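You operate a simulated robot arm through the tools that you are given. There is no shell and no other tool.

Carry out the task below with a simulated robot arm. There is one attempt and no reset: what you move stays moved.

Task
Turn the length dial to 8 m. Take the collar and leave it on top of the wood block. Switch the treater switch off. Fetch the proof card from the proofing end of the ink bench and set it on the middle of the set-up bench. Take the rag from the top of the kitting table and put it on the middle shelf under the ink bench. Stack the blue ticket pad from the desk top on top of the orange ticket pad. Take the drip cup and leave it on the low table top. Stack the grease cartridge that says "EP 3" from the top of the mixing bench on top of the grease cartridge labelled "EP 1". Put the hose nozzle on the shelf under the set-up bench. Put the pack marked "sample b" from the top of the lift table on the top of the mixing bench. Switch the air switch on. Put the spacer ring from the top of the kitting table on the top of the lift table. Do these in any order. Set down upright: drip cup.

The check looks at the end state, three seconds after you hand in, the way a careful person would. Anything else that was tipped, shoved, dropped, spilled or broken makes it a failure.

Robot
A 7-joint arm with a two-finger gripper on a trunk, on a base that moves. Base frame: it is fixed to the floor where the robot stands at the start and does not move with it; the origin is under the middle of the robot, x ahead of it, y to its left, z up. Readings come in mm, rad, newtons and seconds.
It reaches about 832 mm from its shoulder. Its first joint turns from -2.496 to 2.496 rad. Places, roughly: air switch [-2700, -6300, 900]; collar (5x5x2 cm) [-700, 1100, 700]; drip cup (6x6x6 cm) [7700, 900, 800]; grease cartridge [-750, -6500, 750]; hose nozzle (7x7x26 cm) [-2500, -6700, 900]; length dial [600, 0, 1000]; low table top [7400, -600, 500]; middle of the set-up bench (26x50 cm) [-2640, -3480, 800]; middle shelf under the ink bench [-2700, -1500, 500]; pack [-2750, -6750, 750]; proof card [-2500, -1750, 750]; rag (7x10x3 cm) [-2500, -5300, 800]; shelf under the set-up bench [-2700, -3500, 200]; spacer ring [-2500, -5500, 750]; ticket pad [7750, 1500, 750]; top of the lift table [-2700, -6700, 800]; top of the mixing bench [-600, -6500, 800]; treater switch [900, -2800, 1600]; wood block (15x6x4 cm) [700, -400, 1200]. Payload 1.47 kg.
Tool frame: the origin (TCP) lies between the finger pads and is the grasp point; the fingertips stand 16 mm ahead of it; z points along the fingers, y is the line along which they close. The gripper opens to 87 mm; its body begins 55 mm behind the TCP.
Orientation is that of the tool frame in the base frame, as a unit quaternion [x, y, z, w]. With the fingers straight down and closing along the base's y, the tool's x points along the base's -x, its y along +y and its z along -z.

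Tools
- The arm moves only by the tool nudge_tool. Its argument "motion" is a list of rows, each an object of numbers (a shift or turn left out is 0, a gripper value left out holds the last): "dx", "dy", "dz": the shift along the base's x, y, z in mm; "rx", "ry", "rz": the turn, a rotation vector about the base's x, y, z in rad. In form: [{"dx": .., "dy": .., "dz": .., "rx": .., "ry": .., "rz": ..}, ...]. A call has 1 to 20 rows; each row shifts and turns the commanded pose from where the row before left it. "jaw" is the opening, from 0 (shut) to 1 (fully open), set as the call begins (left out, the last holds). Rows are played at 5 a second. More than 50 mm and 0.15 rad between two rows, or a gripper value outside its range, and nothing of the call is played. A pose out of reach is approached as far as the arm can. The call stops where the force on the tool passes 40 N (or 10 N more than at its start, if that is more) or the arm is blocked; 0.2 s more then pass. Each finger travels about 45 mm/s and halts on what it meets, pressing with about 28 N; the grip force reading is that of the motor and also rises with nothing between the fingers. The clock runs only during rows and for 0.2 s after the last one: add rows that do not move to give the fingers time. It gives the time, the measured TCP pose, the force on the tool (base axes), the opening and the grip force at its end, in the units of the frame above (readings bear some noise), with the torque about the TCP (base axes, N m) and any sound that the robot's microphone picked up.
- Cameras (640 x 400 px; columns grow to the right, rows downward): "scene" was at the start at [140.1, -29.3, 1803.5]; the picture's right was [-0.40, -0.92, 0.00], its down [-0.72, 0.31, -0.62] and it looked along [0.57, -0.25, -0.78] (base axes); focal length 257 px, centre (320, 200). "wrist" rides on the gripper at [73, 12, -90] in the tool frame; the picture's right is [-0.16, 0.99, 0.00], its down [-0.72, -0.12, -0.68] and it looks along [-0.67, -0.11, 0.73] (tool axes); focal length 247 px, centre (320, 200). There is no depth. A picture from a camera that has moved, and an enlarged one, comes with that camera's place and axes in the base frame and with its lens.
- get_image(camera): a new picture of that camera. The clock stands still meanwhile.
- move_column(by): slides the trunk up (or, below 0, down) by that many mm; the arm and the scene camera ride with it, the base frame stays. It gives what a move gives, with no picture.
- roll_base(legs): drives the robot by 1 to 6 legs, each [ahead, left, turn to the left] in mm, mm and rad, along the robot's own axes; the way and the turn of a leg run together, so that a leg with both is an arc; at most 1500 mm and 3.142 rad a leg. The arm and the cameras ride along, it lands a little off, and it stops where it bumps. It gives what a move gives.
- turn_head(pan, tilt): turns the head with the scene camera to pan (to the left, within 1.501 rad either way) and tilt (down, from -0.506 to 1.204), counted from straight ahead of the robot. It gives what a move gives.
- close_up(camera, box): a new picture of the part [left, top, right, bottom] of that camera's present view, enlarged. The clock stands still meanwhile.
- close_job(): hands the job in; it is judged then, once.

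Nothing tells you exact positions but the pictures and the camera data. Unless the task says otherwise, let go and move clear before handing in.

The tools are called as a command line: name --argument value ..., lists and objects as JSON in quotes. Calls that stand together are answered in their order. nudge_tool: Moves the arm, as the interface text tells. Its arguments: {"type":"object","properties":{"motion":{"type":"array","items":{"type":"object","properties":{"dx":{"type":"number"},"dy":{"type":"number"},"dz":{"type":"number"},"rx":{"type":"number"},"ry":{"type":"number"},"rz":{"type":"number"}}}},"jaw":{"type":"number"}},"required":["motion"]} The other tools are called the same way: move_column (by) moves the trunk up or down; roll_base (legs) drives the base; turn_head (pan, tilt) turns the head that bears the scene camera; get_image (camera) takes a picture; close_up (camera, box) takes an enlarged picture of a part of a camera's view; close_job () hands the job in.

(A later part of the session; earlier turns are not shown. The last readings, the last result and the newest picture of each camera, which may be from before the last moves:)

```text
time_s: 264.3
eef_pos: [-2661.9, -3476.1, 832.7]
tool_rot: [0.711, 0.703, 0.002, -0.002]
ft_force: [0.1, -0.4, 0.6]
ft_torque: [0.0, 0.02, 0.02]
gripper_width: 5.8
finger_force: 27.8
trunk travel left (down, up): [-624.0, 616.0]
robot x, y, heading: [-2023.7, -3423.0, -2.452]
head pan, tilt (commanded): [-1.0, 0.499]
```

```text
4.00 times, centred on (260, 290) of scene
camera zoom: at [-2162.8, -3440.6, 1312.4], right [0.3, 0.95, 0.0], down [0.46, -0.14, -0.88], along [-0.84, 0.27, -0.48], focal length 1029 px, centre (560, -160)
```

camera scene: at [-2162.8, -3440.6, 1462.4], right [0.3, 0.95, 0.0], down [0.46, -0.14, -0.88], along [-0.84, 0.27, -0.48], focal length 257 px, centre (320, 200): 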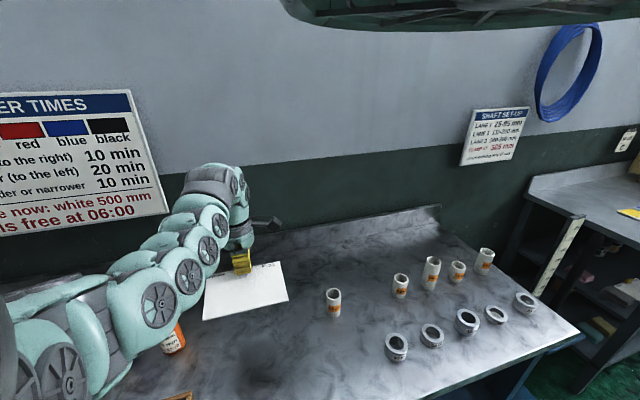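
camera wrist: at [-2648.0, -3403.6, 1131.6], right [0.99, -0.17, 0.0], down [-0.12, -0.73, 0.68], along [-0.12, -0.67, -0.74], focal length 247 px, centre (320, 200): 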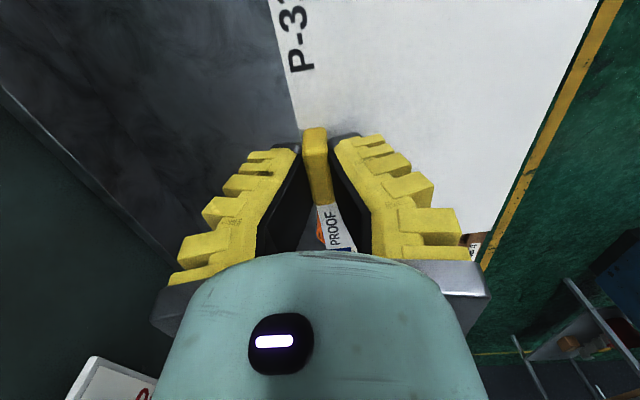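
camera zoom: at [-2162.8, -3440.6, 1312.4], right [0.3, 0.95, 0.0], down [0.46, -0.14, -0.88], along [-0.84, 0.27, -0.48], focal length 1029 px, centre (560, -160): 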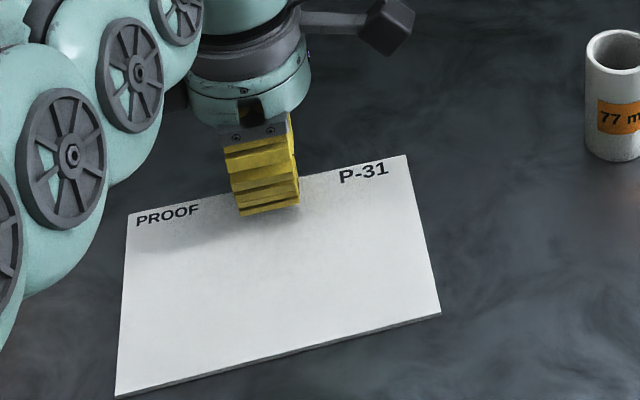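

nudge_tool --motion '[{"dz": -1.5}, {"dz": -1.5}]'

nudge_tool --motion '[{"dz": -1.5}, {"dz": -1.5}]'

```text
time_s: 264.9
eef_pos: [-2661.9, -3474.8, 829.6]
tool_rot: [0.712, 0.703, 0.002, -0.002]
ft_force: [1.6, 0.4, 3.3]
ft_torque: [0.14, -0.02, -0.01]
gripper_width: 6.1
finger_force: 28.1
trunk travel left (down, up): [-624.0, 616.0]
robot x, y, heading: [-2023.3, -3425.1, -2.449]
head pan, tilt (commanded): [-1.0, 0.499]
```

```text
time_s: 265.5
eef_pos: [-2663.4, -3473.8, 827.1]
tool_rot: [0.711, 0.703, 0.001, -0.003]
ft_force: [3.3, -0.7, 14.1]
ft_torque: [0.03, -0.05, 0.02]
gripper_width: 8.9
finger_force: 28.1
trunk travel left (down, up): [-624.0, 616.0]
robot x, y, heading: [-2023.1, -3425.5, -2.446]
head pan, tilt (commanded): [-1.0, 0.499]
```

Contact at last; the bench top is about z=800. I release and rise.

nudge_tool --motion '[{"dx": 0}, {"dx": 0}, {"dx": 0}]' --jaw 0.45

nudge_tool --motion '[{"dz": 10}, {"dz": 20}, {"dz": 40}, {"dz": 40}, {"dz": 40}]'

close_up --camera "scene" --box '[140, 190, 380, 340]'

```text
time_s: 266.3
eef_pos: [-2661.5, -3476.0, 825.5]
tool_rot: [0.712, 0.703, 0.001, -0.002]
ft_force: [0.7, -0.2, 0.2]
ft_torque: [0.03, 0.0, -0.04]
gripper_width: 45.1
finger_force: 4.3
trunk travel left (down, up): [-624.0, 616.0]
robot x, y, heading: [-2022.9, -3425.1, -2.452]
head pan, tilt (commanded): [-1.0, 0.499]
```

```text
time_s: 267.5
eef_pos: [-2662.5, -3475.1, 975.2]
tool_rot: [0.712, 0.703, 0.002, -0.002]
ft_force: [0.2, 0.0, -0.3]
ft_torque: [0.0, -0.03, -0.02]
gripper_width: 44.9
finger_force: 3.6
trunk travel left (down, up): [-624.0, 616.0]
robot x, y, heading: [-2021.0, -3425.5, -2.446]
head pan, tilt (commanded): [-1.0, 0.499]
```

```text
2.67 times, centred on (260, 265) of scene
camera zoom: at [-2163.1, -3440.6, 1312.5], right [0.3, 0.95, 0.0], down [0.46, -0.15, -0.88], along [-0.84, 0.27, -0.48], focal length 686 px, centre (480, 27)
```

zoom: 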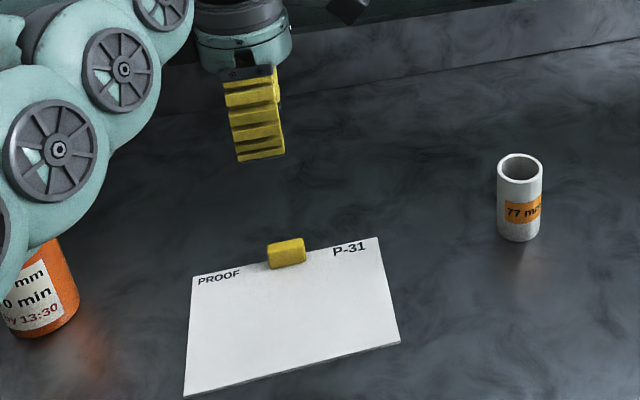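

The proof card lies flat on the bench middle. Next: the kitting table further south. I back out, pull the arm in and look south.

roll_base --legs '[[-300, 250, 0]]'

nudge_tool --motion '[{"dx": 35, "dz": -10}, {"dx": 35, "dz": -10}, {"dx": 35, "dz": -10}, {"dx": 35, "dz": -10}]' --jaw 1.0

roll_base --legs '[[833, 998, 0]]'

get_image --camera "scene"

```text
time_s: 269.9
eef_pos: [-2278.3, -3482.3, 975.2]
tool_rot: [0.711, 0.704, 0.002, -0.002]
ft_force: [-0.1, -0.4, -0.1]
ft_torque: [0.0, -0.02, 0.01]
gripper_width: 44.8
finger_force: 4.5
trunk travel left (down, up): [-624.0, 616.0]
robot x, y, heading: [-1639.6, -3429.7, -2.442]
head pan, tilt (commanded): [-1.0, 0.499]
```

```text
time_s: 270.9
eef_pos: [-2177.4, -3471.4, 906.2]
tool_rot: [0.711, 0.703, 0.001, -0.001]
ft_force: [-0.5, -0.7, -0.3]
ft_torque: [0.02, 0.03, 0.0]
gripper_width: 86.7
finger_force: 0.1
out of reach, approached as far as the arm can: row 1, 2, 3
trunk travel left (down, up): [-624.0, 616.0]
robot x, y, heading: [-1639.5, -3429.0, -2.448]
head pan, tilt (commanded): [-1.0, 0.499]
```

```text
time_s: 277.4
eef_pos: [-2203.3, -4751.4, 907.1]
tool_rot: [0.72, 0.694, 0.0, -0.002]
ft_force: [-0.6, -0.5, 0.0]
ft_torque: [0.01, 0.01, -0.02]
gripper_width: 86.7
finger_force: 0.1
trunk travel left (down, up): [-624.0, 616.0]
robot x, y, heading: [-1663.2, -4722.8, -2.475]
head pan, tilt (commanded): [-1.0, 0.499]
```

```text
taken
camera scene: at [-1804.3, -4737.9, 1312.4], right [0.33, 0.95, 0.0], down [0.45, -0.16, -0.88], along [-0.83, 0.29, -0.48], focal length 257 px, centre (320, 200)
```

scene: 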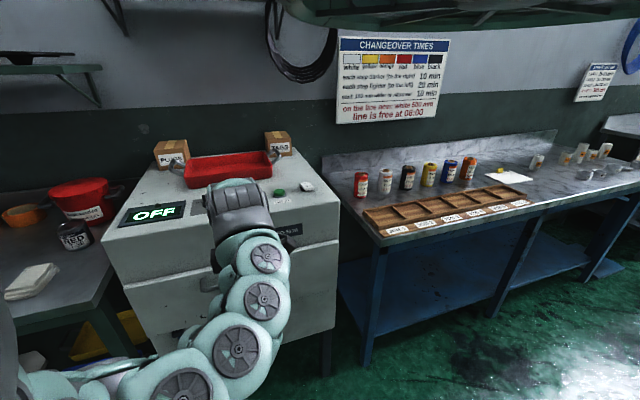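

The rag seems to be on the table at the far left. I roll further south.

roll_base --legs '[[330, 410, 0]]'

get_image --camera "scene"

```text
time_s: 280.5
eef_pos: [-2213.7, -5273.2, 907.1]
tool_rot: [0.723, 0.691, 0.001, -0.002]
ft_force: [-1.3, -0.9, -0.3]
ft_torque: [-0.01, -0.03, 0.05]
gripper_width: 86.8
finger_force: 0.0
trunk travel left (down, up): [-624.0, 616.0]
robot x, y, heading: [-1674.6, -5249.6, -2.48]
head pan, tilt (commanded): [-1.0, 0.499]
```

```text
taken
camera scene: at [-1814.0, -5262.2, 1312.4], right [0.33, 0.94, 0.0], down [0.45, -0.16, -0.88], along [-0.83, 0.29, -0.48], focal length 257 px, centre (320, 200)
```

scene: 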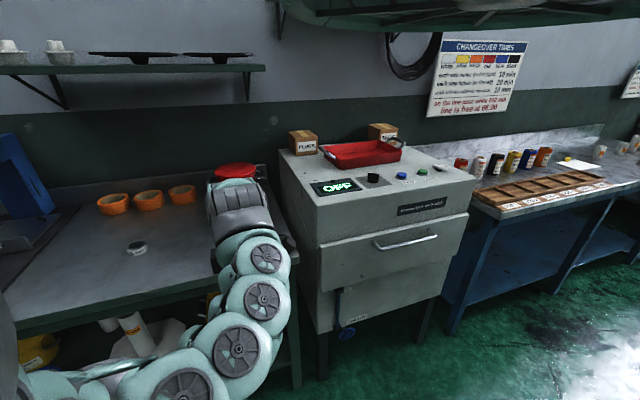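

get_image --camera "wrist"

close_up --camera "scene" --box '[0, 150, 280, 350]'

```text
taken
camera wrist: at [-2198.0, -5202.0, 996.9], right [0.98, -0.2, 0.0], down [-0.15, -0.72, 0.68], along [-0.14, -0.66, -0.74], focal length 247 px, centre (320, 200)
```

wrist: 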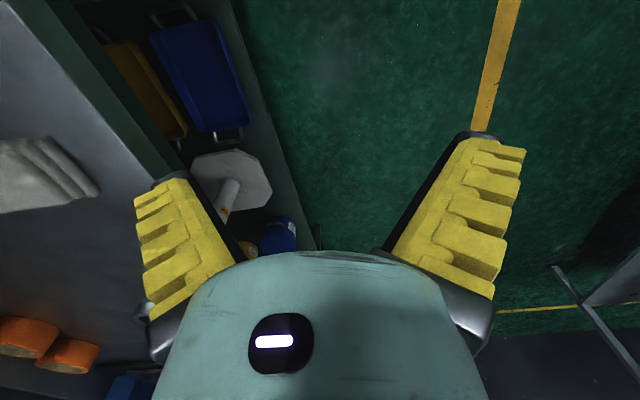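

```text
2.00 times, centred on (140, 250) of scene
camera zoom: at [-1814.0, -5262.2, 1312.4], right [0.33, 0.94, 0.0], down [0.45, -0.16, -0.88], along [-0.83, 0.29, -0.48], focal length 515 px, centre (680, 100)
```

zoom: 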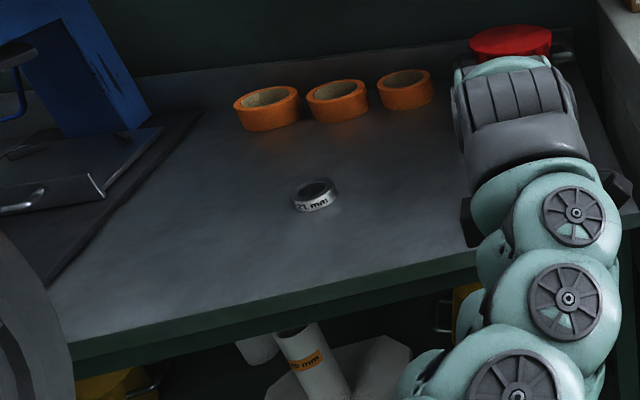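

The rag (folded grey cloth) is around (−2512, −5297) and the spacer ring around (−2610, −5590). I roll closer to the kitting table for the rag.

roll_base --legs '[[249, -168, 0]]'

get_image --camera "wrist"

```text
time_s: 282.5
eef_pos: [-2518.7, -5296.2, 907.7]
tool_rot: [0.722, 0.692, 0.001, -0.002]
ft_force: [0.9, -0.4, 0.2]
ft_torque: [-0.01, -0.04, 0.01]
gripper_width: 86.8
finger_force: 0.0
trunk travel left (down, up): [-624.0, 616.0]
robot x, y, heading: [-1980.0, -5275.3, -2.476]
head pan, tilt (commanded): [-1.0, 0.499]
```

```text
taken
camera wrist: at [-2501.7, -5225.7, 997.0], right [0.98, -0.2, 0.0], down [-0.15, -0.72, 0.68], along [-0.14, -0.66, -0.74], focal length 247 px, centre (320, 200)
```

wrist: 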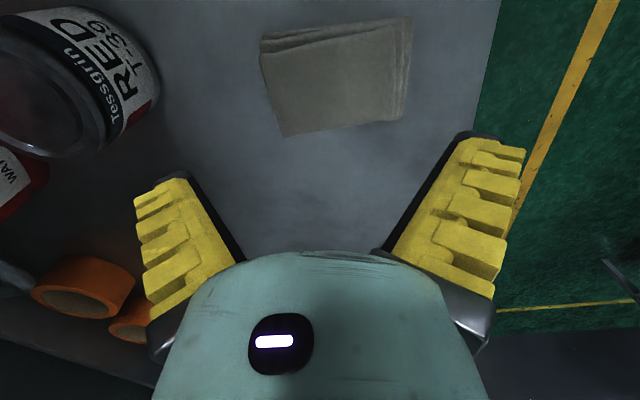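

The rag lies with its long side along x (about 98×62 mm), top at z≈812. I'll turn the hand 90° to grip across its short side.

nudge_tool --motion '[{"rz": -0.1272, "dx": 1.5}, {"rz": -0.1272, "dx": 1.5}, {"rz": -0.1272, "dx": 1.5}, {"rz": -0.1272, "dx": 1.5}, {"rz": -0.1272, "dx": 1.5}, {"rz": -0.1272, "dx": 1.5}, {"rz": -0.1272, "dx": 1.5}, {"rz": -0.1272, "dx": 1.5}, {"rz": -0.1272, "dx": 1.5}, {"rz": -0.1272, "dx": 1.5}, {"rz": -0.1272, "dx": 1.5}, {"rz": -0.1272, "dx": 1, "dy": 5}]'

get_image --camera "wrist"

get_image --camera "scene"

```text
time_s: 285.1
eef_pos: [-2500.6, -5298.2, 902.8]
tool_rot: [1.0, -0.001, 0.002, -0.001]
ft_force: [0.1, -0.2, 0.6]
ft_torque: [0.02, -0.02, -0.04]
gripper_width: 87.0
finger_force: 0.0
out of reach, approached as far as the arm can: row 9
trunk travel left (down, up): [-624.0, 616.0]
robot x, y, heading: [-1976.5, -5269.1, -2.477]
head pan, tilt (commanded): [-1.0, 0.499]
```

```text
taken
camera wrist: at [-2427.7, -5310.8, 993.7], right [-0.16, -0.99, 0.0], down [-0.73, 0.12, 0.68], along [-0.67, 0.11, -0.74], focal length 247 px, centre (320, 200)
```

wrist: 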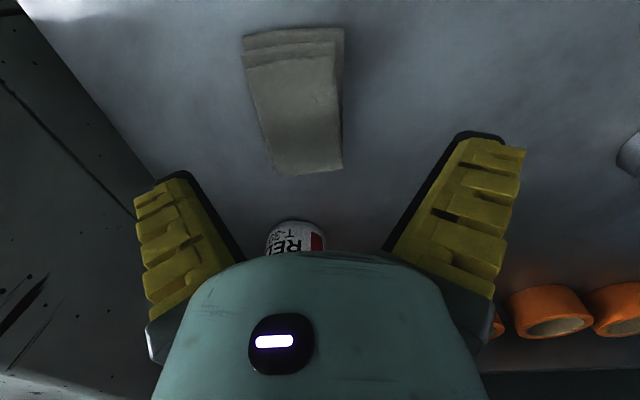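

```text
taken
camera scene: at [-2117.6, -5285.8, 1312.4], right [0.33, 0.94, 0.0], down [0.45, -0.16, -0.88], along [-0.83, 0.29, -0.48], focal length 257 px, centre (320, 200)
```

scene: 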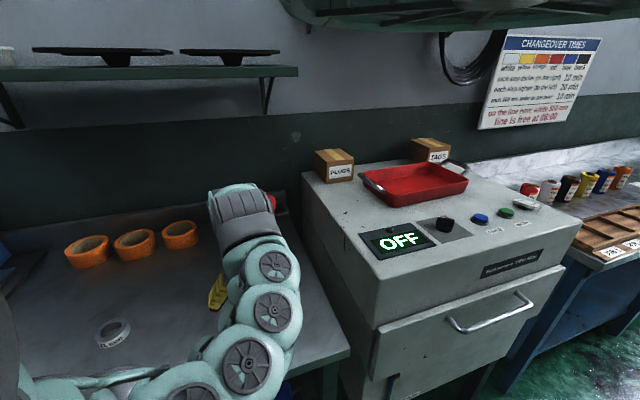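

nudge_tool --motion '[{"dx": -2, "dy": 7, "rz": -0.055}, {"dx": -1, "dy": 7, "rz": -0.055}, {"dz": -20}, {"dz": -20}, {"dz": -20}]'

get_image --camera "wrist"

```text
time_s: 286.3
eef_pos: [-2504.1, -5285.6, 843.8]
tool_rot: [0.999, -0.054, 0.003, -0.001]
ft_force: [0.2, 0.7, -0.8]
ft_torque: [0.0, -0.01, 0.0]
gripper_width: 87.1
finger_force: 0.0
trunk travel left (down, up): [-624.0, 616.0]
robot x, y, heading: [-1978.5, -5273.6, -2.481]
head pan, tilt (commanded): [-1.0, 0.499]
```

```text
taken
camera wrist: at [-2431.7, -5305.7, 933.5], right [-0.26, -0.96, 0.0], down [-0.71, 0.19, 0.68], along [-0.65, 0.18, -0.74], focal length 247 px, centre (320, 200)
```

wrist: 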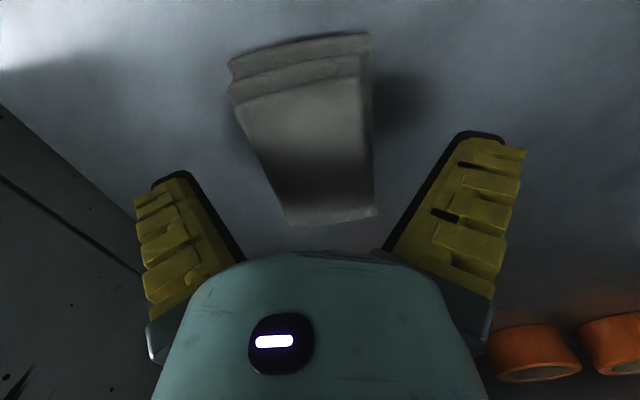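

nudge_tool --motion '[{"dx": 5, "dz": -12}, {"dz": -12}, {"dz": -8}]'

nudge_tool --motion '[{"dx": 0}, {"dx": 0}, {"dx": 0}, {"dx": 0}]' --jaw 0.3

get_image --camera "wrist"

```text
time_s: 287.1
eef_pos: [-2498.2, -5284.2, 810.6]
tool_rot: [0.999, -0.053, 0.002, -0.001]
ft_force: [-0.6, 0.4, 0.8]
ft_torque: [0.01, 0.03, 0.0]
gripper_width: 86.8
finger_force: 0.0
trunk travel left (down, up): [-624.0, 616.0]
robot x, y, heading: [-1976.8, -5275.9, -2.48]
head pan, tilt (commanded): [-1.0, 0.499]
```

```text
time_s: 288.1
eef_pos: [-2500.0, -5289.4, 811.1]
tool_rot: [0.999, -0.052, 0.001, 0.003]
ft_force: [3.0, -9.9, 15.3]
ft_torque: [-0.66, 0.02, 0.3]
gripper_width: 69.3
finger_force: 28.0
trunk travel left (down, up): [-624.0, 616.0]
robot x, y, heading: [-1975.7, -5273.9, -2.478]
head pan, tilt (commanded): [-1.0, 0.499]
```

```text
taken
camera wrist: at [-2427.8, -5308.4, 902.5], right [-0.26, -0.97, 0.0], down [-0.71, 0.19, 0.68], along [-0.65, 0.17, -0.74], focal length 247 px, centre (320, 200)
```

wrist: 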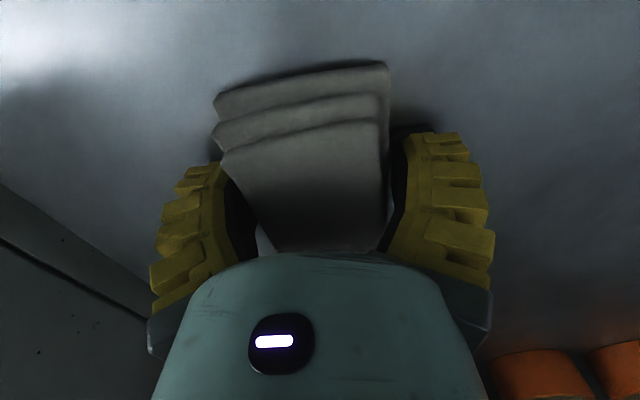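

The rag is gripped at 69 mm width. Lifting.

nudge_tool --motion '[{"dz": 8}, {"dz": 15}, {"dz": 30}, {"dz": 40}, {"dz": 40}]'

get_image --camera "wrist"

get_image --camera "scene"

```text
time_s: 289.3
eef_pos: [-2498.8, -5285.3, 904.3]
tool_rot: [0.999, -0.053, 0.002, 0.001]
ft_force: [0.2, -0.2, -0.4]
ft_torque: [0.01, 0.0, 0.01]
gripper_width: 69.2
finger_force: 27.9
out of reach, approached as far as the arm can: row 5
trunk travel left (down, up): [-624.0, 616.0]
robot x, y, heading: [-1979.0, -5272.7, -2.479]
head pan, tilt (commanded): [-1.0, 0.499]
```

```text
taken
camera wrist: at [-2427.4, -5305.6, 994.6], right [-0.26, -0.96, 0.0], down [-0.71, 0.19, 0.68], along [-0.65, 0.18, -0.73], focal length 247 px, centre (320, 200)
```

wrist: 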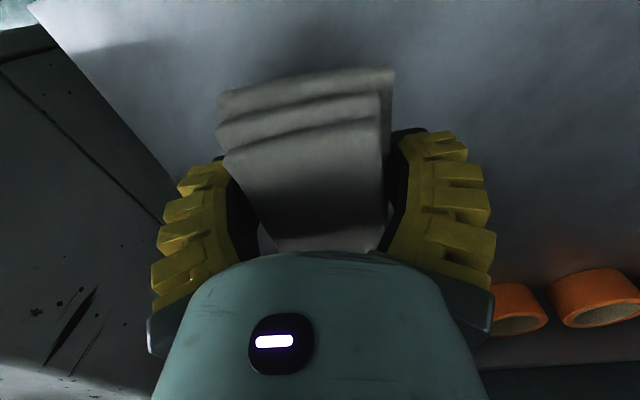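

```text
taken
camera scene: at [-2117.6, -5285.8, 1312.3], right [0.33, 0.94, 0.0], down [0.45, -0.16, -0.88], along [-0.83, 0.29, -0.48], focal length 257 px, centre (320, 200)
```

scene: 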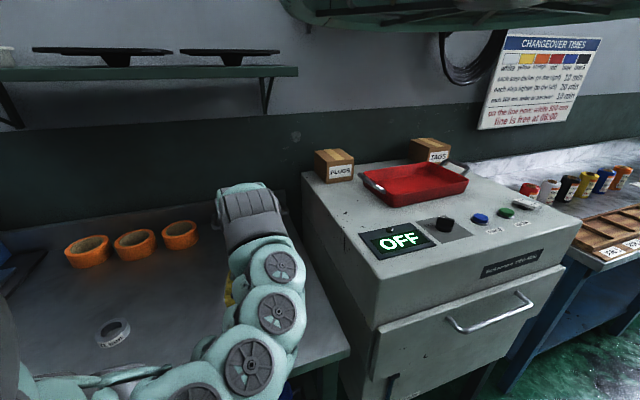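

The rag is held, but for the shelf I'd rather hold it with a tilted hand, so that it lies flat when the hand reaches in at a slant. I'll set it back and re-grip at about 45°.

nudge_tool --motion '[{"dz": -30}, {"dz": -30}]'

```text
time_s: 289.9
eef_pos: [-2499.2, -5283.1, 843.4]
tool_rot: [0.999, -0.054, 0.003, 0.0]
ft_force: [-1.2, -0.5, -1.0]
ft_torque: [-0.01, 0.01, -0.01]
gripper_width: 69.0
finger_force: 28.3
trunk travel left (down, up): [-624.0, 616.0]
robot x, y, heading: [-1975.5, -5278.5, -2.479]
head pan, tilt (commanded): [-1.0, 0.499]
```

nudge_tool --motion '[{"dz": -15}, {"dz": -10}, {"dz": -5}, {"dz": -2}]'

nudge_tool --motion '[{"dx": 0}, {"dx": 0}, {"dx": 0}]' --jaw 1.0

nudge_tool --motion '[{"dz": 20}, {"dz": 30}, {"dz": 20}]'

get_image --camera "wrist"

```text
time_s: 290.9
eef_pos: [-2499.6, -5285.0, 813.2]
tool_rot: [0.998, -0.055, 0.004, -0.001]
ft_force: [4.1, -0.7, 5.6]
ft_torque: [-0.21, 0.02, 0.12]
gripper_width: 68.8
finger_force: 27.8
trunk travel left (down, up): [-624.0, 616.0]
robot x, y, heading: [-1981.7, -5273.1, -2.476]
head pan, tilt (commanded): [-1.0, 0.499]
```

```text
time_s: 291.7
eef_pos: [-2499.4, -5284.9, 813.1]
tool_rot: [0.999, -0.054, 0.002, -0.001]
ft_force: [-0.7, -0.1, 0.8]
ft_torque: [0.01, 0.01, -0.03]
gripper_width: 87.0
finger_force: 0.0
trunk travel left (down, up): [-624.0, 616.0]
robot x, y, heading: [-1977.2, -5273.2, -2.478]
head pan, tilt (commanded): [-1.0, 0.499]
```

```text
time_s: 292.5
eef_pos: [-2499.3, -5283.9, 881.7]
tool_rot: [0.999, -0.054, 0.003, 0.0]
ft_force: [-0.5, -0.3, 0.2]
ft_torque: [0.02, 0.01, -0.01]
gripper_width: 87.0
finger_force: 0.1
trunk travel left (down, up): [-624.0, 616.0]
robot x, y, heading: [-1981.7, -5275.4, -2.476]
head pan, tilt (commanded): [-1.0, 0.499]
```

```text
taken
camera wrist: at [-2426.8, -5304.6, 971.7], right [-0.26, -0.96, 0.0], down [-0.71, 0.19, 0.68], along [-0.65, 0.18, -0.74], focal length 247 px, centre (320, 200)
```

wrist: 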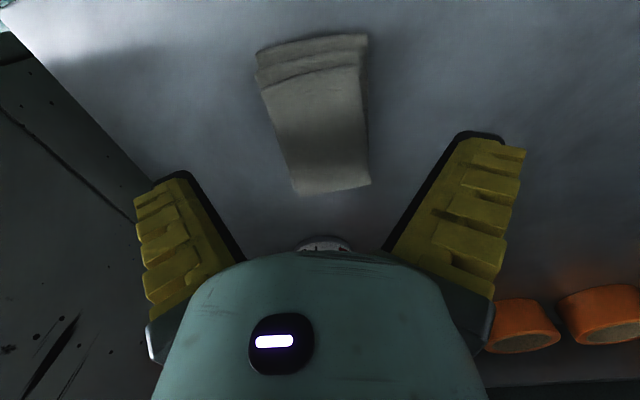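

nudge_tool --motion '[{"dx": 5, "dz": 3, "rx": 0.0141, "ry": 0.1302}, {"dx": 5, "dz": 3, "rx": 0.0141, "ry": 0.1302}, {"dx": 5, "dz": 3, "rx": 0.0141, "ry": 0.1302}, {"dx": 5, "dz": 3, "rx": 0.0141, "ry": 0.1302}, {"dx": 5, "dz": 3, "rx": 0.0141, "ry": 0.1302}, {"dx": 5, "dz": 3, "rx": 0.0141, "ry": 0.1302}]'

get_image --camera "wrist"

get_image --camera "scene"

```text
time_s: 293.9
eef_pos: [-2472.2, -5282.7, 895.9]
tool_rot: [0.935, -0.051, -0.35, -0.018]
ft_force: [0.1, 0.2, -0.9]
ft_torque: [-0.06, -0.01, 0.0]
gripper_width: 86.7
finger_force: 0.2
out of reach, approached as far as the arm can: row 6
trunk travel left (down, up): [-624.0, 616.0]
robot x, y, heading: [-1973.7, -5274.5, -2.476]
head pan, tilt (commanded): [-1.0, 0.499]
```

```text
taken
camera wrist: at [-2360.9, -5306.4, 915.8], right [-0.23, -0.97, 0.1], down [-0.09, 0.13, 0.99], along [-0.97, 0.21, -0.11], focal length 247 px, centre (320, 200)
```

wrist: 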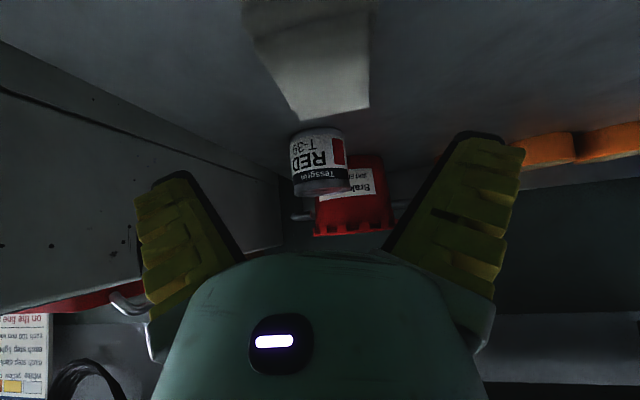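

```text
taken
camera scene: at [-2117.8, -5285.8, 1312.4], right [0.33, 0.94, 0.0], down [0.45, -0.16, -0.88], along [-0.83, 0.29, -0.48], focal length 257 px, centre (320, 200)
```

scene: 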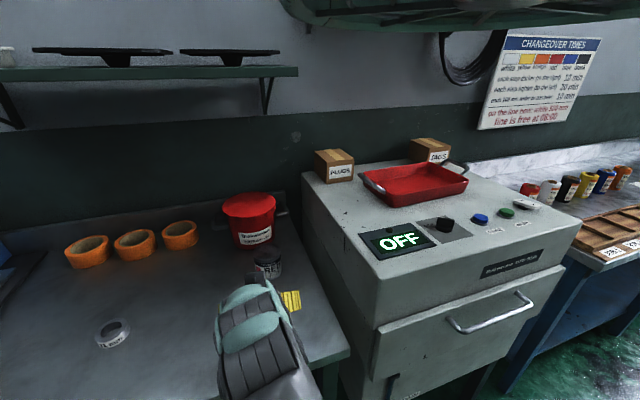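

The hand is tilted about 41° now. I lower it onto the rag and grip again.

nudge_tool --motion '[{"dx": -7, "dz": -20}, {"dx": -7, "dz": -20}, {"dx": -7, "dz": -20}, {"dx": -6, "dz": -18}, {"dz": -6}]'

get_image --camera "wrist"

close_up --camera "scene" --box '[180, 220, 360, 400]'

```text
time_s: 295.1
eef_pos: [-2500.0, -5281.6, 812.2]
tool_rot: [0.935, -0.051, -0.35, -0.02]
ft_force: [0.0, -0.4, 1.4]
ft_torque: [-0.05, -0.01, -0.01]
gripper_width: 87.4
finger_force: 0.2
trunk travel left (down, up): [-624.0, 616.0]
robot x, y, heading: [-1978.5, -5273.3, -2.479]
head pan, tilt (commanded): [-1.0, 0.499]
```

```text
taken
camera wrist: at [-2387.1, -5306.1, 832.5], right [-0.22, -0.97, 0.1], down [-0.09, 0.13, 0.99], along [-0.97, 0.21, -0.11], focal length 247 px, centre (320, 200)
```

wrist: 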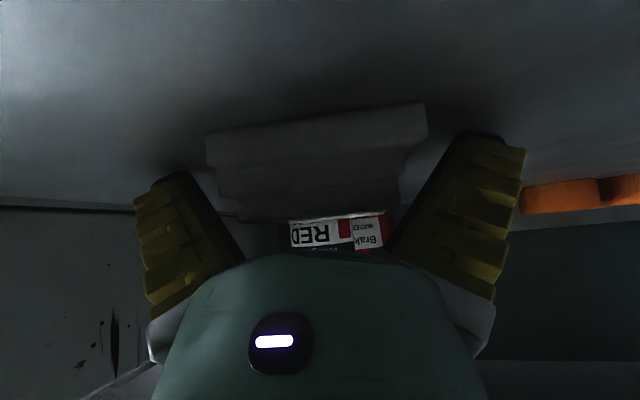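

```text
2.22 times, centred on (270, 310) of scene
camera zoom: at [-2117.7, -5286.0, 1312.5], right [0.33, 0.94, 0.0], down [0.45, -0.16, -0.88], along [-0.83, 0.29, -0.48], focal length 572 px, centre (431, -44)
```

zoom: 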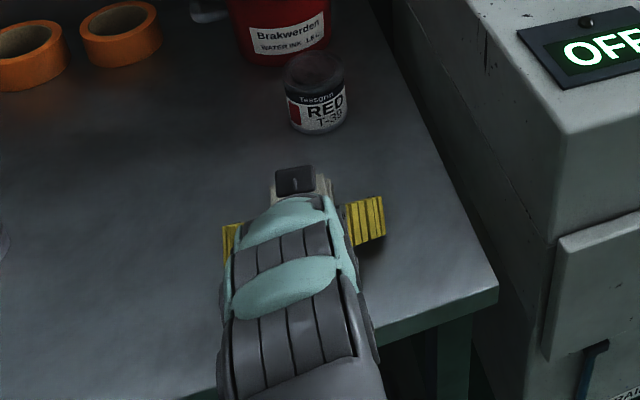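

nudge_tool --motion '[{"dz": -5}, {"dx": 0}]'

nudge_tool --motion '[{"dx": 0}, {"dx": 0}, {"dx": 0}, {"dx": 0}]' --jaw 0.3

nudge_tool --motion '[{"dz": 8}, {"dz": 15}, {"dz": 30}]'

get_image --camera "wrist"

```text
time_s: 295.7
eef_pos: [-2502.0, -5282.5, 811.2]
tool_rot: [0.934, -0.05, -0.353, -0.019]
ft_force: [13.2, -1.4, 30.5]
ft_torque: [-0.47, -0.51, 0.27]
gripper_width: 88.2
finger_force: 22.6
trunk travel left (down, up): [-624.0, 616.0]
robot x, y, heading: [-1977.4, -5276.7, -2.477]
head pan, tilt (commanded): [-1.0, 0.499]
```

```text
time_s: 296.3
eef_pos: [-2502.9, -5281.9, 810.9]
tool_rot: [0.933, -0.048, -0.357, -0.018]
ft_force: [13.0, -1.9, 28.9]
ft_torque: [-0.42, -0.54, 0.31]
gripper_width: 85.0
finger_force: 27.8
trunk travel left (down, up): [-624.0, 616.0]
robot x, y, heading: [-1978.1, -5274.9, -2.478]
head pan, tilt (commanded): [-1.0, 0.499]
stopped in row 2: the force on the tool passed its limit at 45 N (the readings are from after the stop); the commanded pose is now the measured one
```

```text
time_s: 297.1
eef_pos: [-2501.3, -5280.5, 863.2]
tool_rot: [0.934, -0.05, -0.352, -0.019]
ft_force: [0.0, -0.5, -0.4]
ft_torque: [0.01, 0.01, -0.02]
gripper_width: 73.4
finger_force: 28.3
trunk travel left (down, up): [-624.0, 616.0]
robot x, y, heading: [-1977.9, -5276.6, -2.477]
head pan, tilt (commanded): [-1.0, 0.499]
```

```text
taken
camera wrist: at [-2387.6, -5305.8, 882.6], right [-0.22, -0.97, 0.1], down [-0.08, 0.12, 0.99], along [-0.97, 0.21, -0.11], focal length 247 px, centre (320, 200)
```

wrist: 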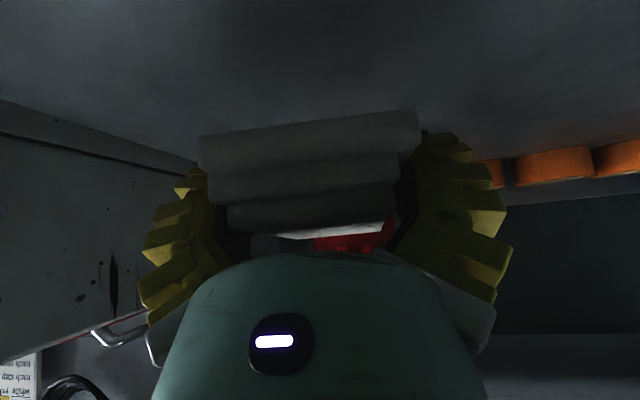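

The rag is held with the tilted hand now. I raise, back out and head north to the ink bench.

move_column --by 80

roll_base --legs '[[-276, 215, 0]]'

get_image --camera "scene"

```text
time_s: 298.3
eef_pos: [-2499.8, -5282.1, 942.7]
tool_rot: [0.934, -0.05, -0.352, -0.019]
ft_force: [0.1, 0.7, -1.5]
ft_torque: [0.02, -0.01, -0.04]
gripper_width: 73.1
finger_force: 27.7
trunk travel left (down, up): [-704.0, 536.0]
robot x, y, heading: [-1978.3, -5271.2, -2.481]
head pan, tilt (commanded): [-1.0, 0.499]
```

```text
time_s: 300.5
eef_pos: [-2149.4, -5278.9, 943.3]
tool_rot: [0.935, -0.048, -0.352, -0.018]
ft_force: [0.5, 0.3, -0.6]
ft_torque: [0.02, -0.01, 0.0]
gripper_width: 72.9
finger_force: 28.0
trunk travel left (down, up): [-704.0, 536.0]
robot x, y, heading: [-1623.0, -5266.4, -2.478]
head pan, tilt (commanded): [-1.0, 0.499]
```

```text
taken
camera scene: at [-1766.4, -5281.3, 1392.4], right [0.33, 0.94, 0.0], down [0.45, -0.16, -0.88], along [-0.83, 0.29, -0.48], focal length 257 px, centre (320, 200)
```

scene: 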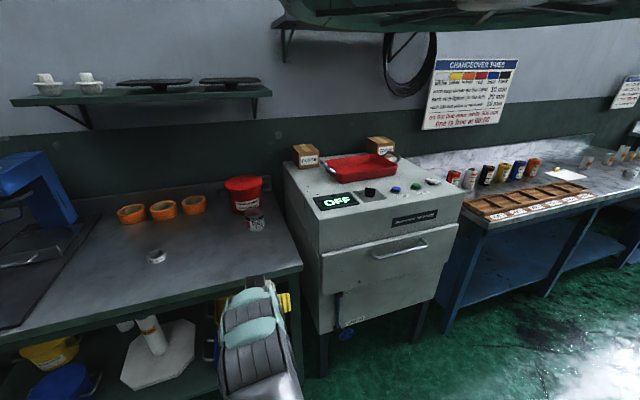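

roll_base --legs '[[-800, -1024, 0], [-800, -1024, 0], [-780, -1000, 0]]'

get_image --camera "scene"

```text
time_s: 319.4
eef_pos: [-2227.6, -1390.6, 943.5]
tool_rot: [0.935, -0.035, -0.352, -0.014]
ft_force: [-0.2, 0.9, 0.6]
ft_torque: [-0.03, -0.02, 0.02]
gripper_width: 71.9
finger_force: 28.3
trunk travel left (down, up): [-704.0, 536.0]
robot x, y, heading: [-1706.1, -1366.4, -2.441]
head pan, tilt (commanded): [-1.0, 0.499]
```

```text
taken
camera scene: at [-1845.6, -1381.7, 1392.4], right [0.3, 0.95, 0.0], down [0.46, -0.14, -0.88], along [-0.84, 0.26, -0.48], focal length 257 px, centre (320, 200)
```

scene: 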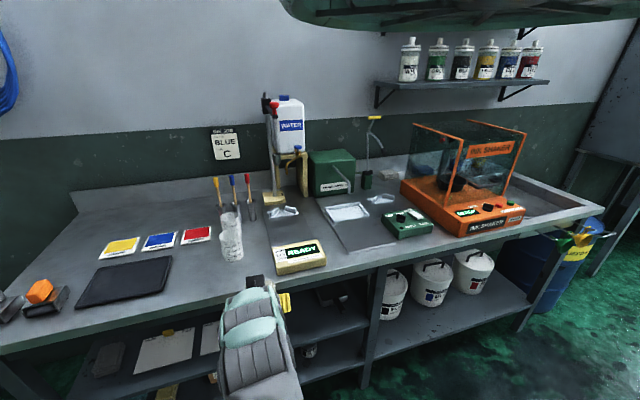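

I back off a little and lower the trunk to look into the shelf.

roll_base --legs '[[-114, 97, 0]]'

move_column --by -390

get_image --camera "scene"

get_image --camera "wrist"

```text
time_s: 320.7
eef_pos: [-2081.6, -1390.6, 943.8]
tool_rot: [0.935, -0.034, -0.353, -0.014]
ft_force: [-0.4, -0.2, 0.2]
ft_torque: [0.0, -0.01, -0.01]
gripper_width: 71.8
finger_force: 27.6
trunk travel left (down, up): [-704.0, 536.0]
robot x, y, heading: [-1556.6, -1364.6, -2.444]
head pan, tilt (commanded): [-1.0, 0.499]
```

```text
time_s: 324.5
eef_pos: [-2081.2, -1392.3, 552.4]
tool_rot: [0.935, -0.035, -0.353, -0.014]
ft_force: [0.0, -0.9, -1.0]
ft_torque: [0.03, -0.01, 0.03]
gripper_width: 71.6
finger_force: 28.1
trunk travel left (down, up): [-314.0, 926.0]
robot x, y, heading: [-1558.9, -1368.6, -2.445]
head pan, tilt (commanded): [-1.0, 0.499]
```

```text
taken
camera scene: at [-1698.2, -1383.5, 1002.4], right [0.3, 0.95, 0.0], down [0.46, -0.14, -0.88], along [-0.84, 0.26, -0.48], focal length 257 px, centre (320, 200)
```

scene: 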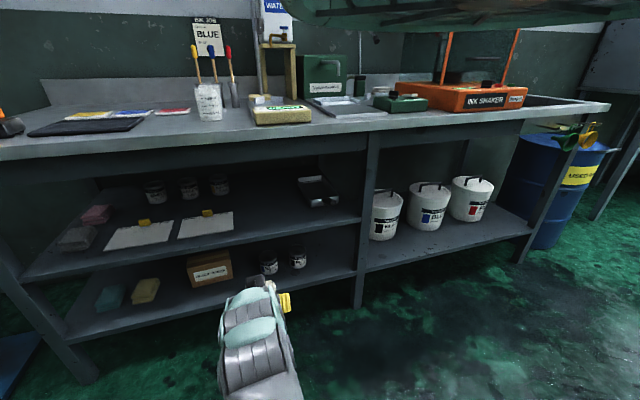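

```text
taken
camera wrist: at [-1967.4, -1412.5, 572.4], right [-0.19, -0.98, 0.1], down [-0.09, 0.12, 0.99], along [-0.98, 0.18, -0.11], focal length 247 px, centre (320, 200)
```

wrist: 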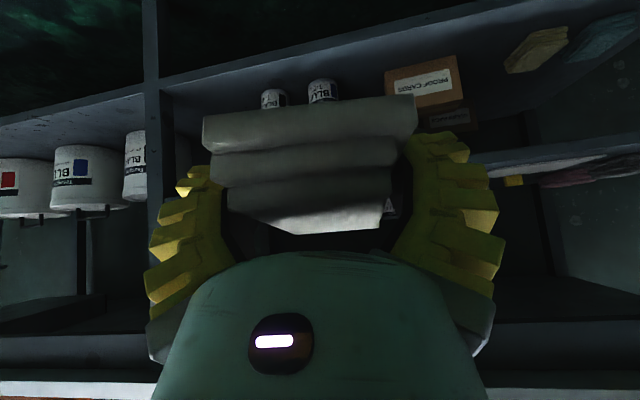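

close_up --camera "scene" --box '[130, 150, 390, 310]'

```text
2.46 times, centred on (260, 230) of scene
camera zoom: at [-1698.2, -1383.5, 1002.4], right [0.3, 0.95, 0.0], down [0.46, -0.14, -0.88], along [-0.84, 0.26, -0.48], focal length 633 px, centre (468, 126)
```

zoom: 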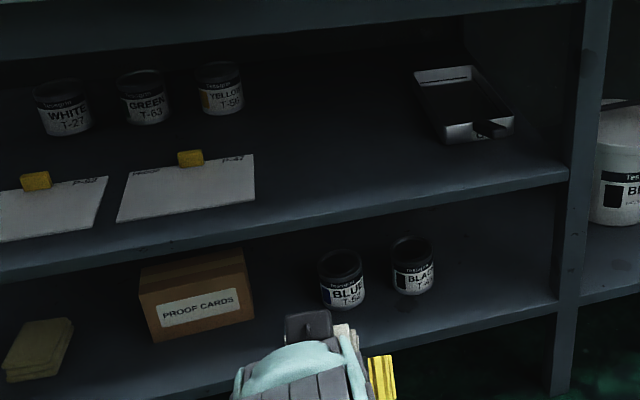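

The middle shelf is at z≈498 with a free place at y≈−1330 between the second card and the tray. I'll tilt the hand 10° more toward horizontal for clearance under the bench top, then roll in.

nudge_tool --motion '[{"rx": 0.006, "ry": 0.087}, {"rx": 0.006, "ry": 0.087}]'

roll_base --legs '[[190, -225, 0]]'

get_image --camera "scene"

get_image --camera "wrist"

```text
time_s: 325.1
eef_pos: [-2080.2, -1391.0, 552.5]
tool_rot: [0.901, -0.034, -0.432, -0.015]
ft_force: [-0.4, -0.9, -0.4]
ft_torque: [0.0, -0.02, -0.01]
gripper_width: 71.7
finger_force: 27.8
trunk travel left (down, up): [-314.0, 926.0]
robot x, y, heading: [-1557.1, -1371.9, -2.452]
head pan, tilt (commanded): [-1.0, 0.499]
```

```text
time_s: 327.1
eef_pos: [-2373.3, -1338.4, 552.7]
tool_rot: [0.901, -0.035, -0.433, -0.017]
ft_force: [-0.4, -0.5, -0.4]
ft_torque: [0.04, 0.01, 0.01]
gripper_width: 71.5
finger_force: 28.1
trunk travel left (down, up): [-314.0, 926.0]
robot x, y, heading: [-1851.0, -1313.3, -2.452]
head pan, tilt (commanded): [-1.0, 0.499]
```

```text
taken
camera scene: at [-1990.8, -1331.9, 1002.4], right [0.3, 0.95, 0.0], down [0.46, -0.15, -0.88], along [-0.84, 0.27, -0.48], focal length 257 px, centre (320, 200)
```

scene: 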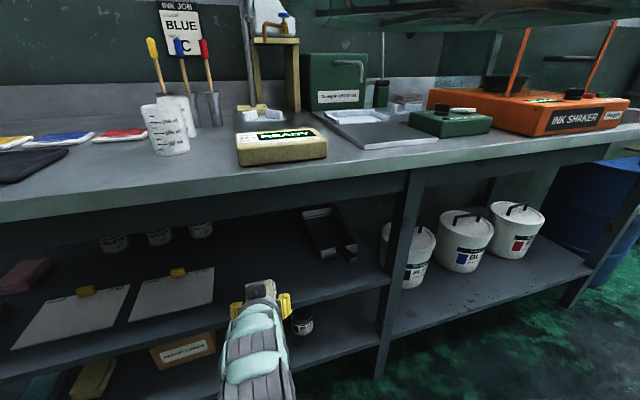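

```text
taken
camera wrist: at [-2258.4, -1359.3, 552.4], right [-0.18, -0.98, 0.12], down [0.09, 0.11, 0.99], along [-0.98, 0.18, 0.07], focal length 247 px, centre (320, 200)
```

wrist: 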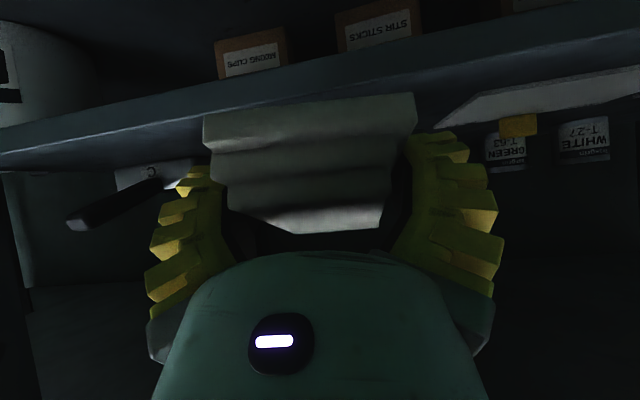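

The rag is above shelf height and clear of the bench top. Rolling in the last 95 mm.

roll_base --legs '[[68, -66, 0]]'

get_image --camera "scene"

get_image --camera "wrist"

```text
time_s: 328.2
eef_pos: [-2469.4, -1329.7, 553.2]
tool_rot: [0.901, -0.036, -0.432, -0.017]
ft_force: [0.3, 0.2, -0.9]
ft_torque: [-0.01, -0.03, 0.02]
gripper_width: 71.4
finger_force: 27.0
trunk travel left (down, up): [-314.0, 926.0]
robot x, y, heading: [-1947.9, -1306.9, -2.451]
head pan, tilt (commanded): [-1.0, 0.499]
```

```text
taken
camera scene: at [-2086.1, -1324.7, 1002.3], right [0.31, 0.95, 0.0], down [0.46, -0.15, -0.88], along [-0.84, 0.27, -0.48], focal length 257 px, centre (320, 200)
```

scene: 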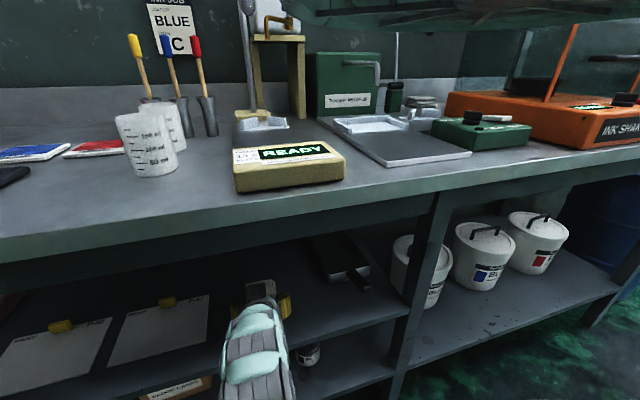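

```text
taken
camera wrist: at [-2353.7, -1351.8, 552.3], right [-0.18, -0.98, 0.12], down [0.09, 0.11, 0.99], along [-0.98, 0.19, 0.07], focal length 247 px, centre (320, 200)
```

wrist: 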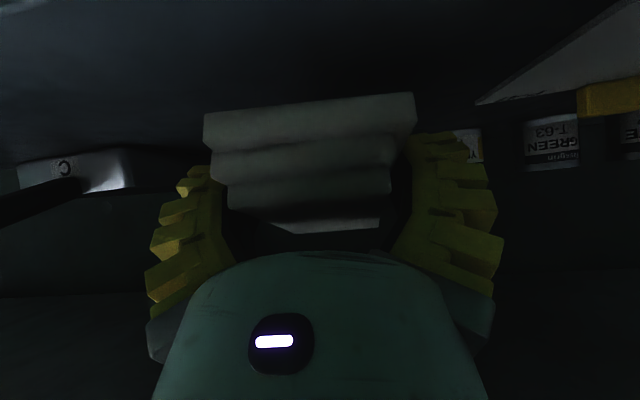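

Rag is over the shelf; lowering until it touches.

nudge_tool --motion '[{"dz": -6}, {"dz": -6}, {"dz": -4}]'

nudge_tool --motion '[{"dz": -3}, {"dz": -3}]'

nudge_tool --motion '[{"dz": -2}, {"dz": -2}]'

```text
time_s: 329.0
eef_pos: [-2469.3, -1330.2, 537.1]
tool_rot: [0.9, -0.035, -0.433, -0.016]
ft_force: [-0.6, -0.2, -1.0]
ft_torque: [-0.03, -0.02, 0.01]
gripper_width: 71.5
finger_force: 28.0
trunk travel left (down, up): [-314.0, 926.0]
robot x, y, heading: [-1945.8, -1307.0, -2.451]
head pan, tilt (commanded): [-1.0, 0.499]
```

```text
time_s: 329.6
eef_pos: [-2468.4, -1331.1, 531.3]
tool_rot: [0.9, -0.035, -0.433, -0.017]
ft_force: [-0.3, -0.5, -0.6]
ft_torque: [-0.02, 0.03, -0.03]
gripper_width: 71.3
finger_force: 27.6
trunk travel left (down, up): [-314.0, 926.0]
robot x, y, heading: [-1944.7, -1310.7, -2.452]
head pan, tilt (commanded): [-1.0, 0.499]
```

```text
time_s: 330.2
eef_pos: [-2467.2, -1331.1, 528.6]
tool_rot: [0.901, -0.036, -0.431, -0.018]
ft_force: [-0.2, 0.3, 0.2]
ft_torque: [-0.04, -0.04, -0.01]
gripper_width: 71.2
finger_force: 28.5
trunk travel left (down, up): [-314.0, 926.0]
robot x, y, heading: [-1945.2, -1310.0, -2.45]
head pan, tilt (commanded): [-1.0, 0.499]
```

nudge_tool --motion '[{"dz": -2}, {"dz": -2}]'

nudge_tool --motion '[{"dz": -2}, {"dz": -2}]'

get_image --camera "wrist"

```text
time_s: 330.8
eef_pos: [-2470.4, -1330.6, 525.9]
tool_rot: [0.899, -0.035, -0.435, -0.017]
ft_force: [8.3, -2.1, 28.8]
ft_torque: [0.51, -1.41, -0.12]
gripper_width: 71.0
finger_force: 27.8
trunk travel left (down, up): [-314.0, 926.0]
robot x, y, heading: [-1947.4, -1310.0, -2.455]
head pan, tilt (commanded): [-1.0, 0.499]
```

```text
time_s: 331.4
eef_pos: [-2473.4, -1331.4, 523.6]
tool_rot: [0.897, -0.035, -0.44, -0.017]
ft_force: [0.2, -0.3, 13.5]
ft_torque: [-0.01, -0.61, -0.01]
gripper_width: 71.5
finger_force: 27.5
trunk travel left (down, up): [-314.0, 926.0]
robot x, y, heading: [-1947.9, -1306.8, -2.453]
head pan, tilt (commanded): [-1.0, 0.499]
stopped in row 2: the force on the tool passed its limit at 41 N (the readings are from after the stop); the commanded pose is now the measured one
```

```text
taken
camera wrist: at [-2358.3, -1352.3, 521.7], right [-0.17, -0.98, 0.13], down [0.1, 0.11, 0.99], along [-0.98, 0.18, 0.08], focal length 247 px, centre (320, 200)
```

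wrist: 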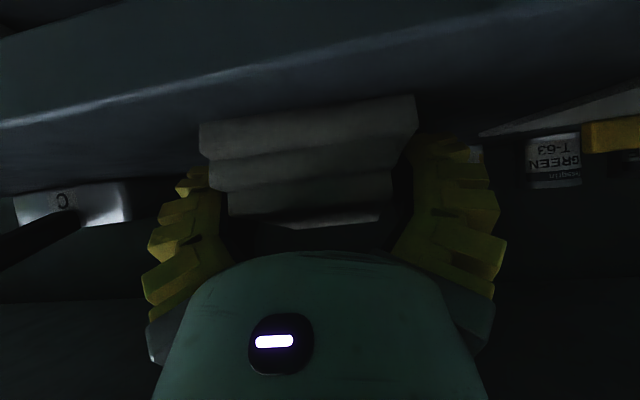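

The rag is on the shelf; I open fully and draw straight back.

nudge_tool --motion '[{"dx": 0}, {"dx": 0}, {"dx": 0}]' --jaw 1.0

nudge_tool --motion '[{"dz": 4}, {"dz": 4}]'

roll_base --legs '[[-116, 96, 0]]'

get_image --camera "wrist"

get_image --camera "scene"

```text
time_s: 332.2
eef_pos: [-2470.4, -1329.3, 522.1]
tool_rot: [0.9, -0.036, -0.435, -0.017]
ft_force: [0.8, 0.0, -0.6]
ft_torque: [0.03, -0.03, 0.01]
gripper_width: 87.0
finger_force: 0.0
trunk travel left (down, up): [-314.0, 926.0]
robot x, y, heading: [-1948.7, -1311.0, -2.45]
head pan, tilt (commanded): [-1.0, 0.499]
```

```text
time_s: 332.8
eef_pos: [-2470.7, -1330.8, 530.3]
tool_rot: [0.899, -0.036, -0.437, -0.017]
ft_force: [-0.2, -0.9, 0.0]
ft_torque: [0.02, 0.0, 0.01]
gripper_width: 87.0
finger_force: 0.1
trunk travel left (down, up): [-314.0, 926.0]
robot x, y, heading: [-1941.3, -1309.5, -2.457]
head pan, tilt (commanded): [-1.0, 0.499]
```

```text
time_s: 334.2
eef_pos: [-2324.1, -1331.4, 530.6]
tool_rot: [0.899, -0.034, -0.435, -0.016]
ft_force: [-0.7, -0.2, 0.4]
ft_torque: [0.0, -0.01, -0.02]
gripper_width: 87.2
finger_force: 0.1
trunk travel left (down, up): [-314.0, 926.0]
robot x, y, heading: [-1796.9, -1310.2, -2.45]
head pan, tilt (commanded): [-1.0, 0.499]
```

```text
taken
camera wrist: at [-2209.0, -1352.5, 528.7], right [-0.17, -0.98, 0.13], down [0.09, 0.11, 0.99], along [-0.98, 0.18, 0.07], focal length 247 px, centre (320, 200)
```

wrist: 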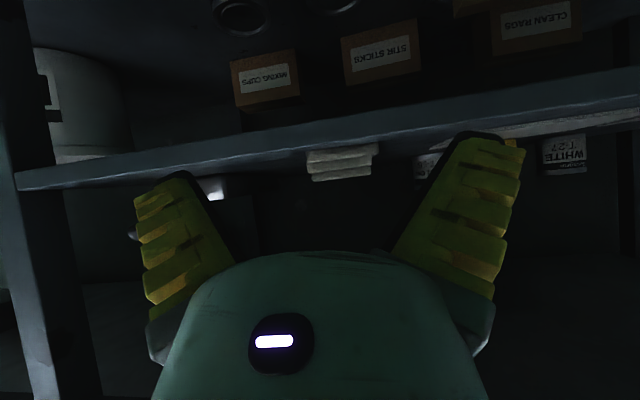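

```text
taken
camera scene: at [-1939.3, -1324.5, 1002.4], right [0.3, 0.95, 0.0], down [0.46, -0.14, -0.88], along [-0.84, 0.27, -0.48], focal length 257 px, centre (320, 200)
```

scene: 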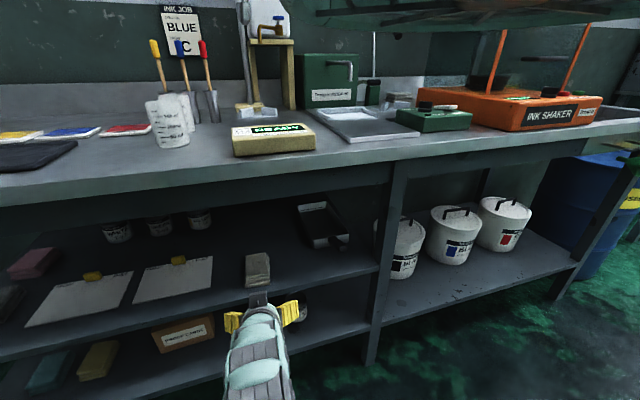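

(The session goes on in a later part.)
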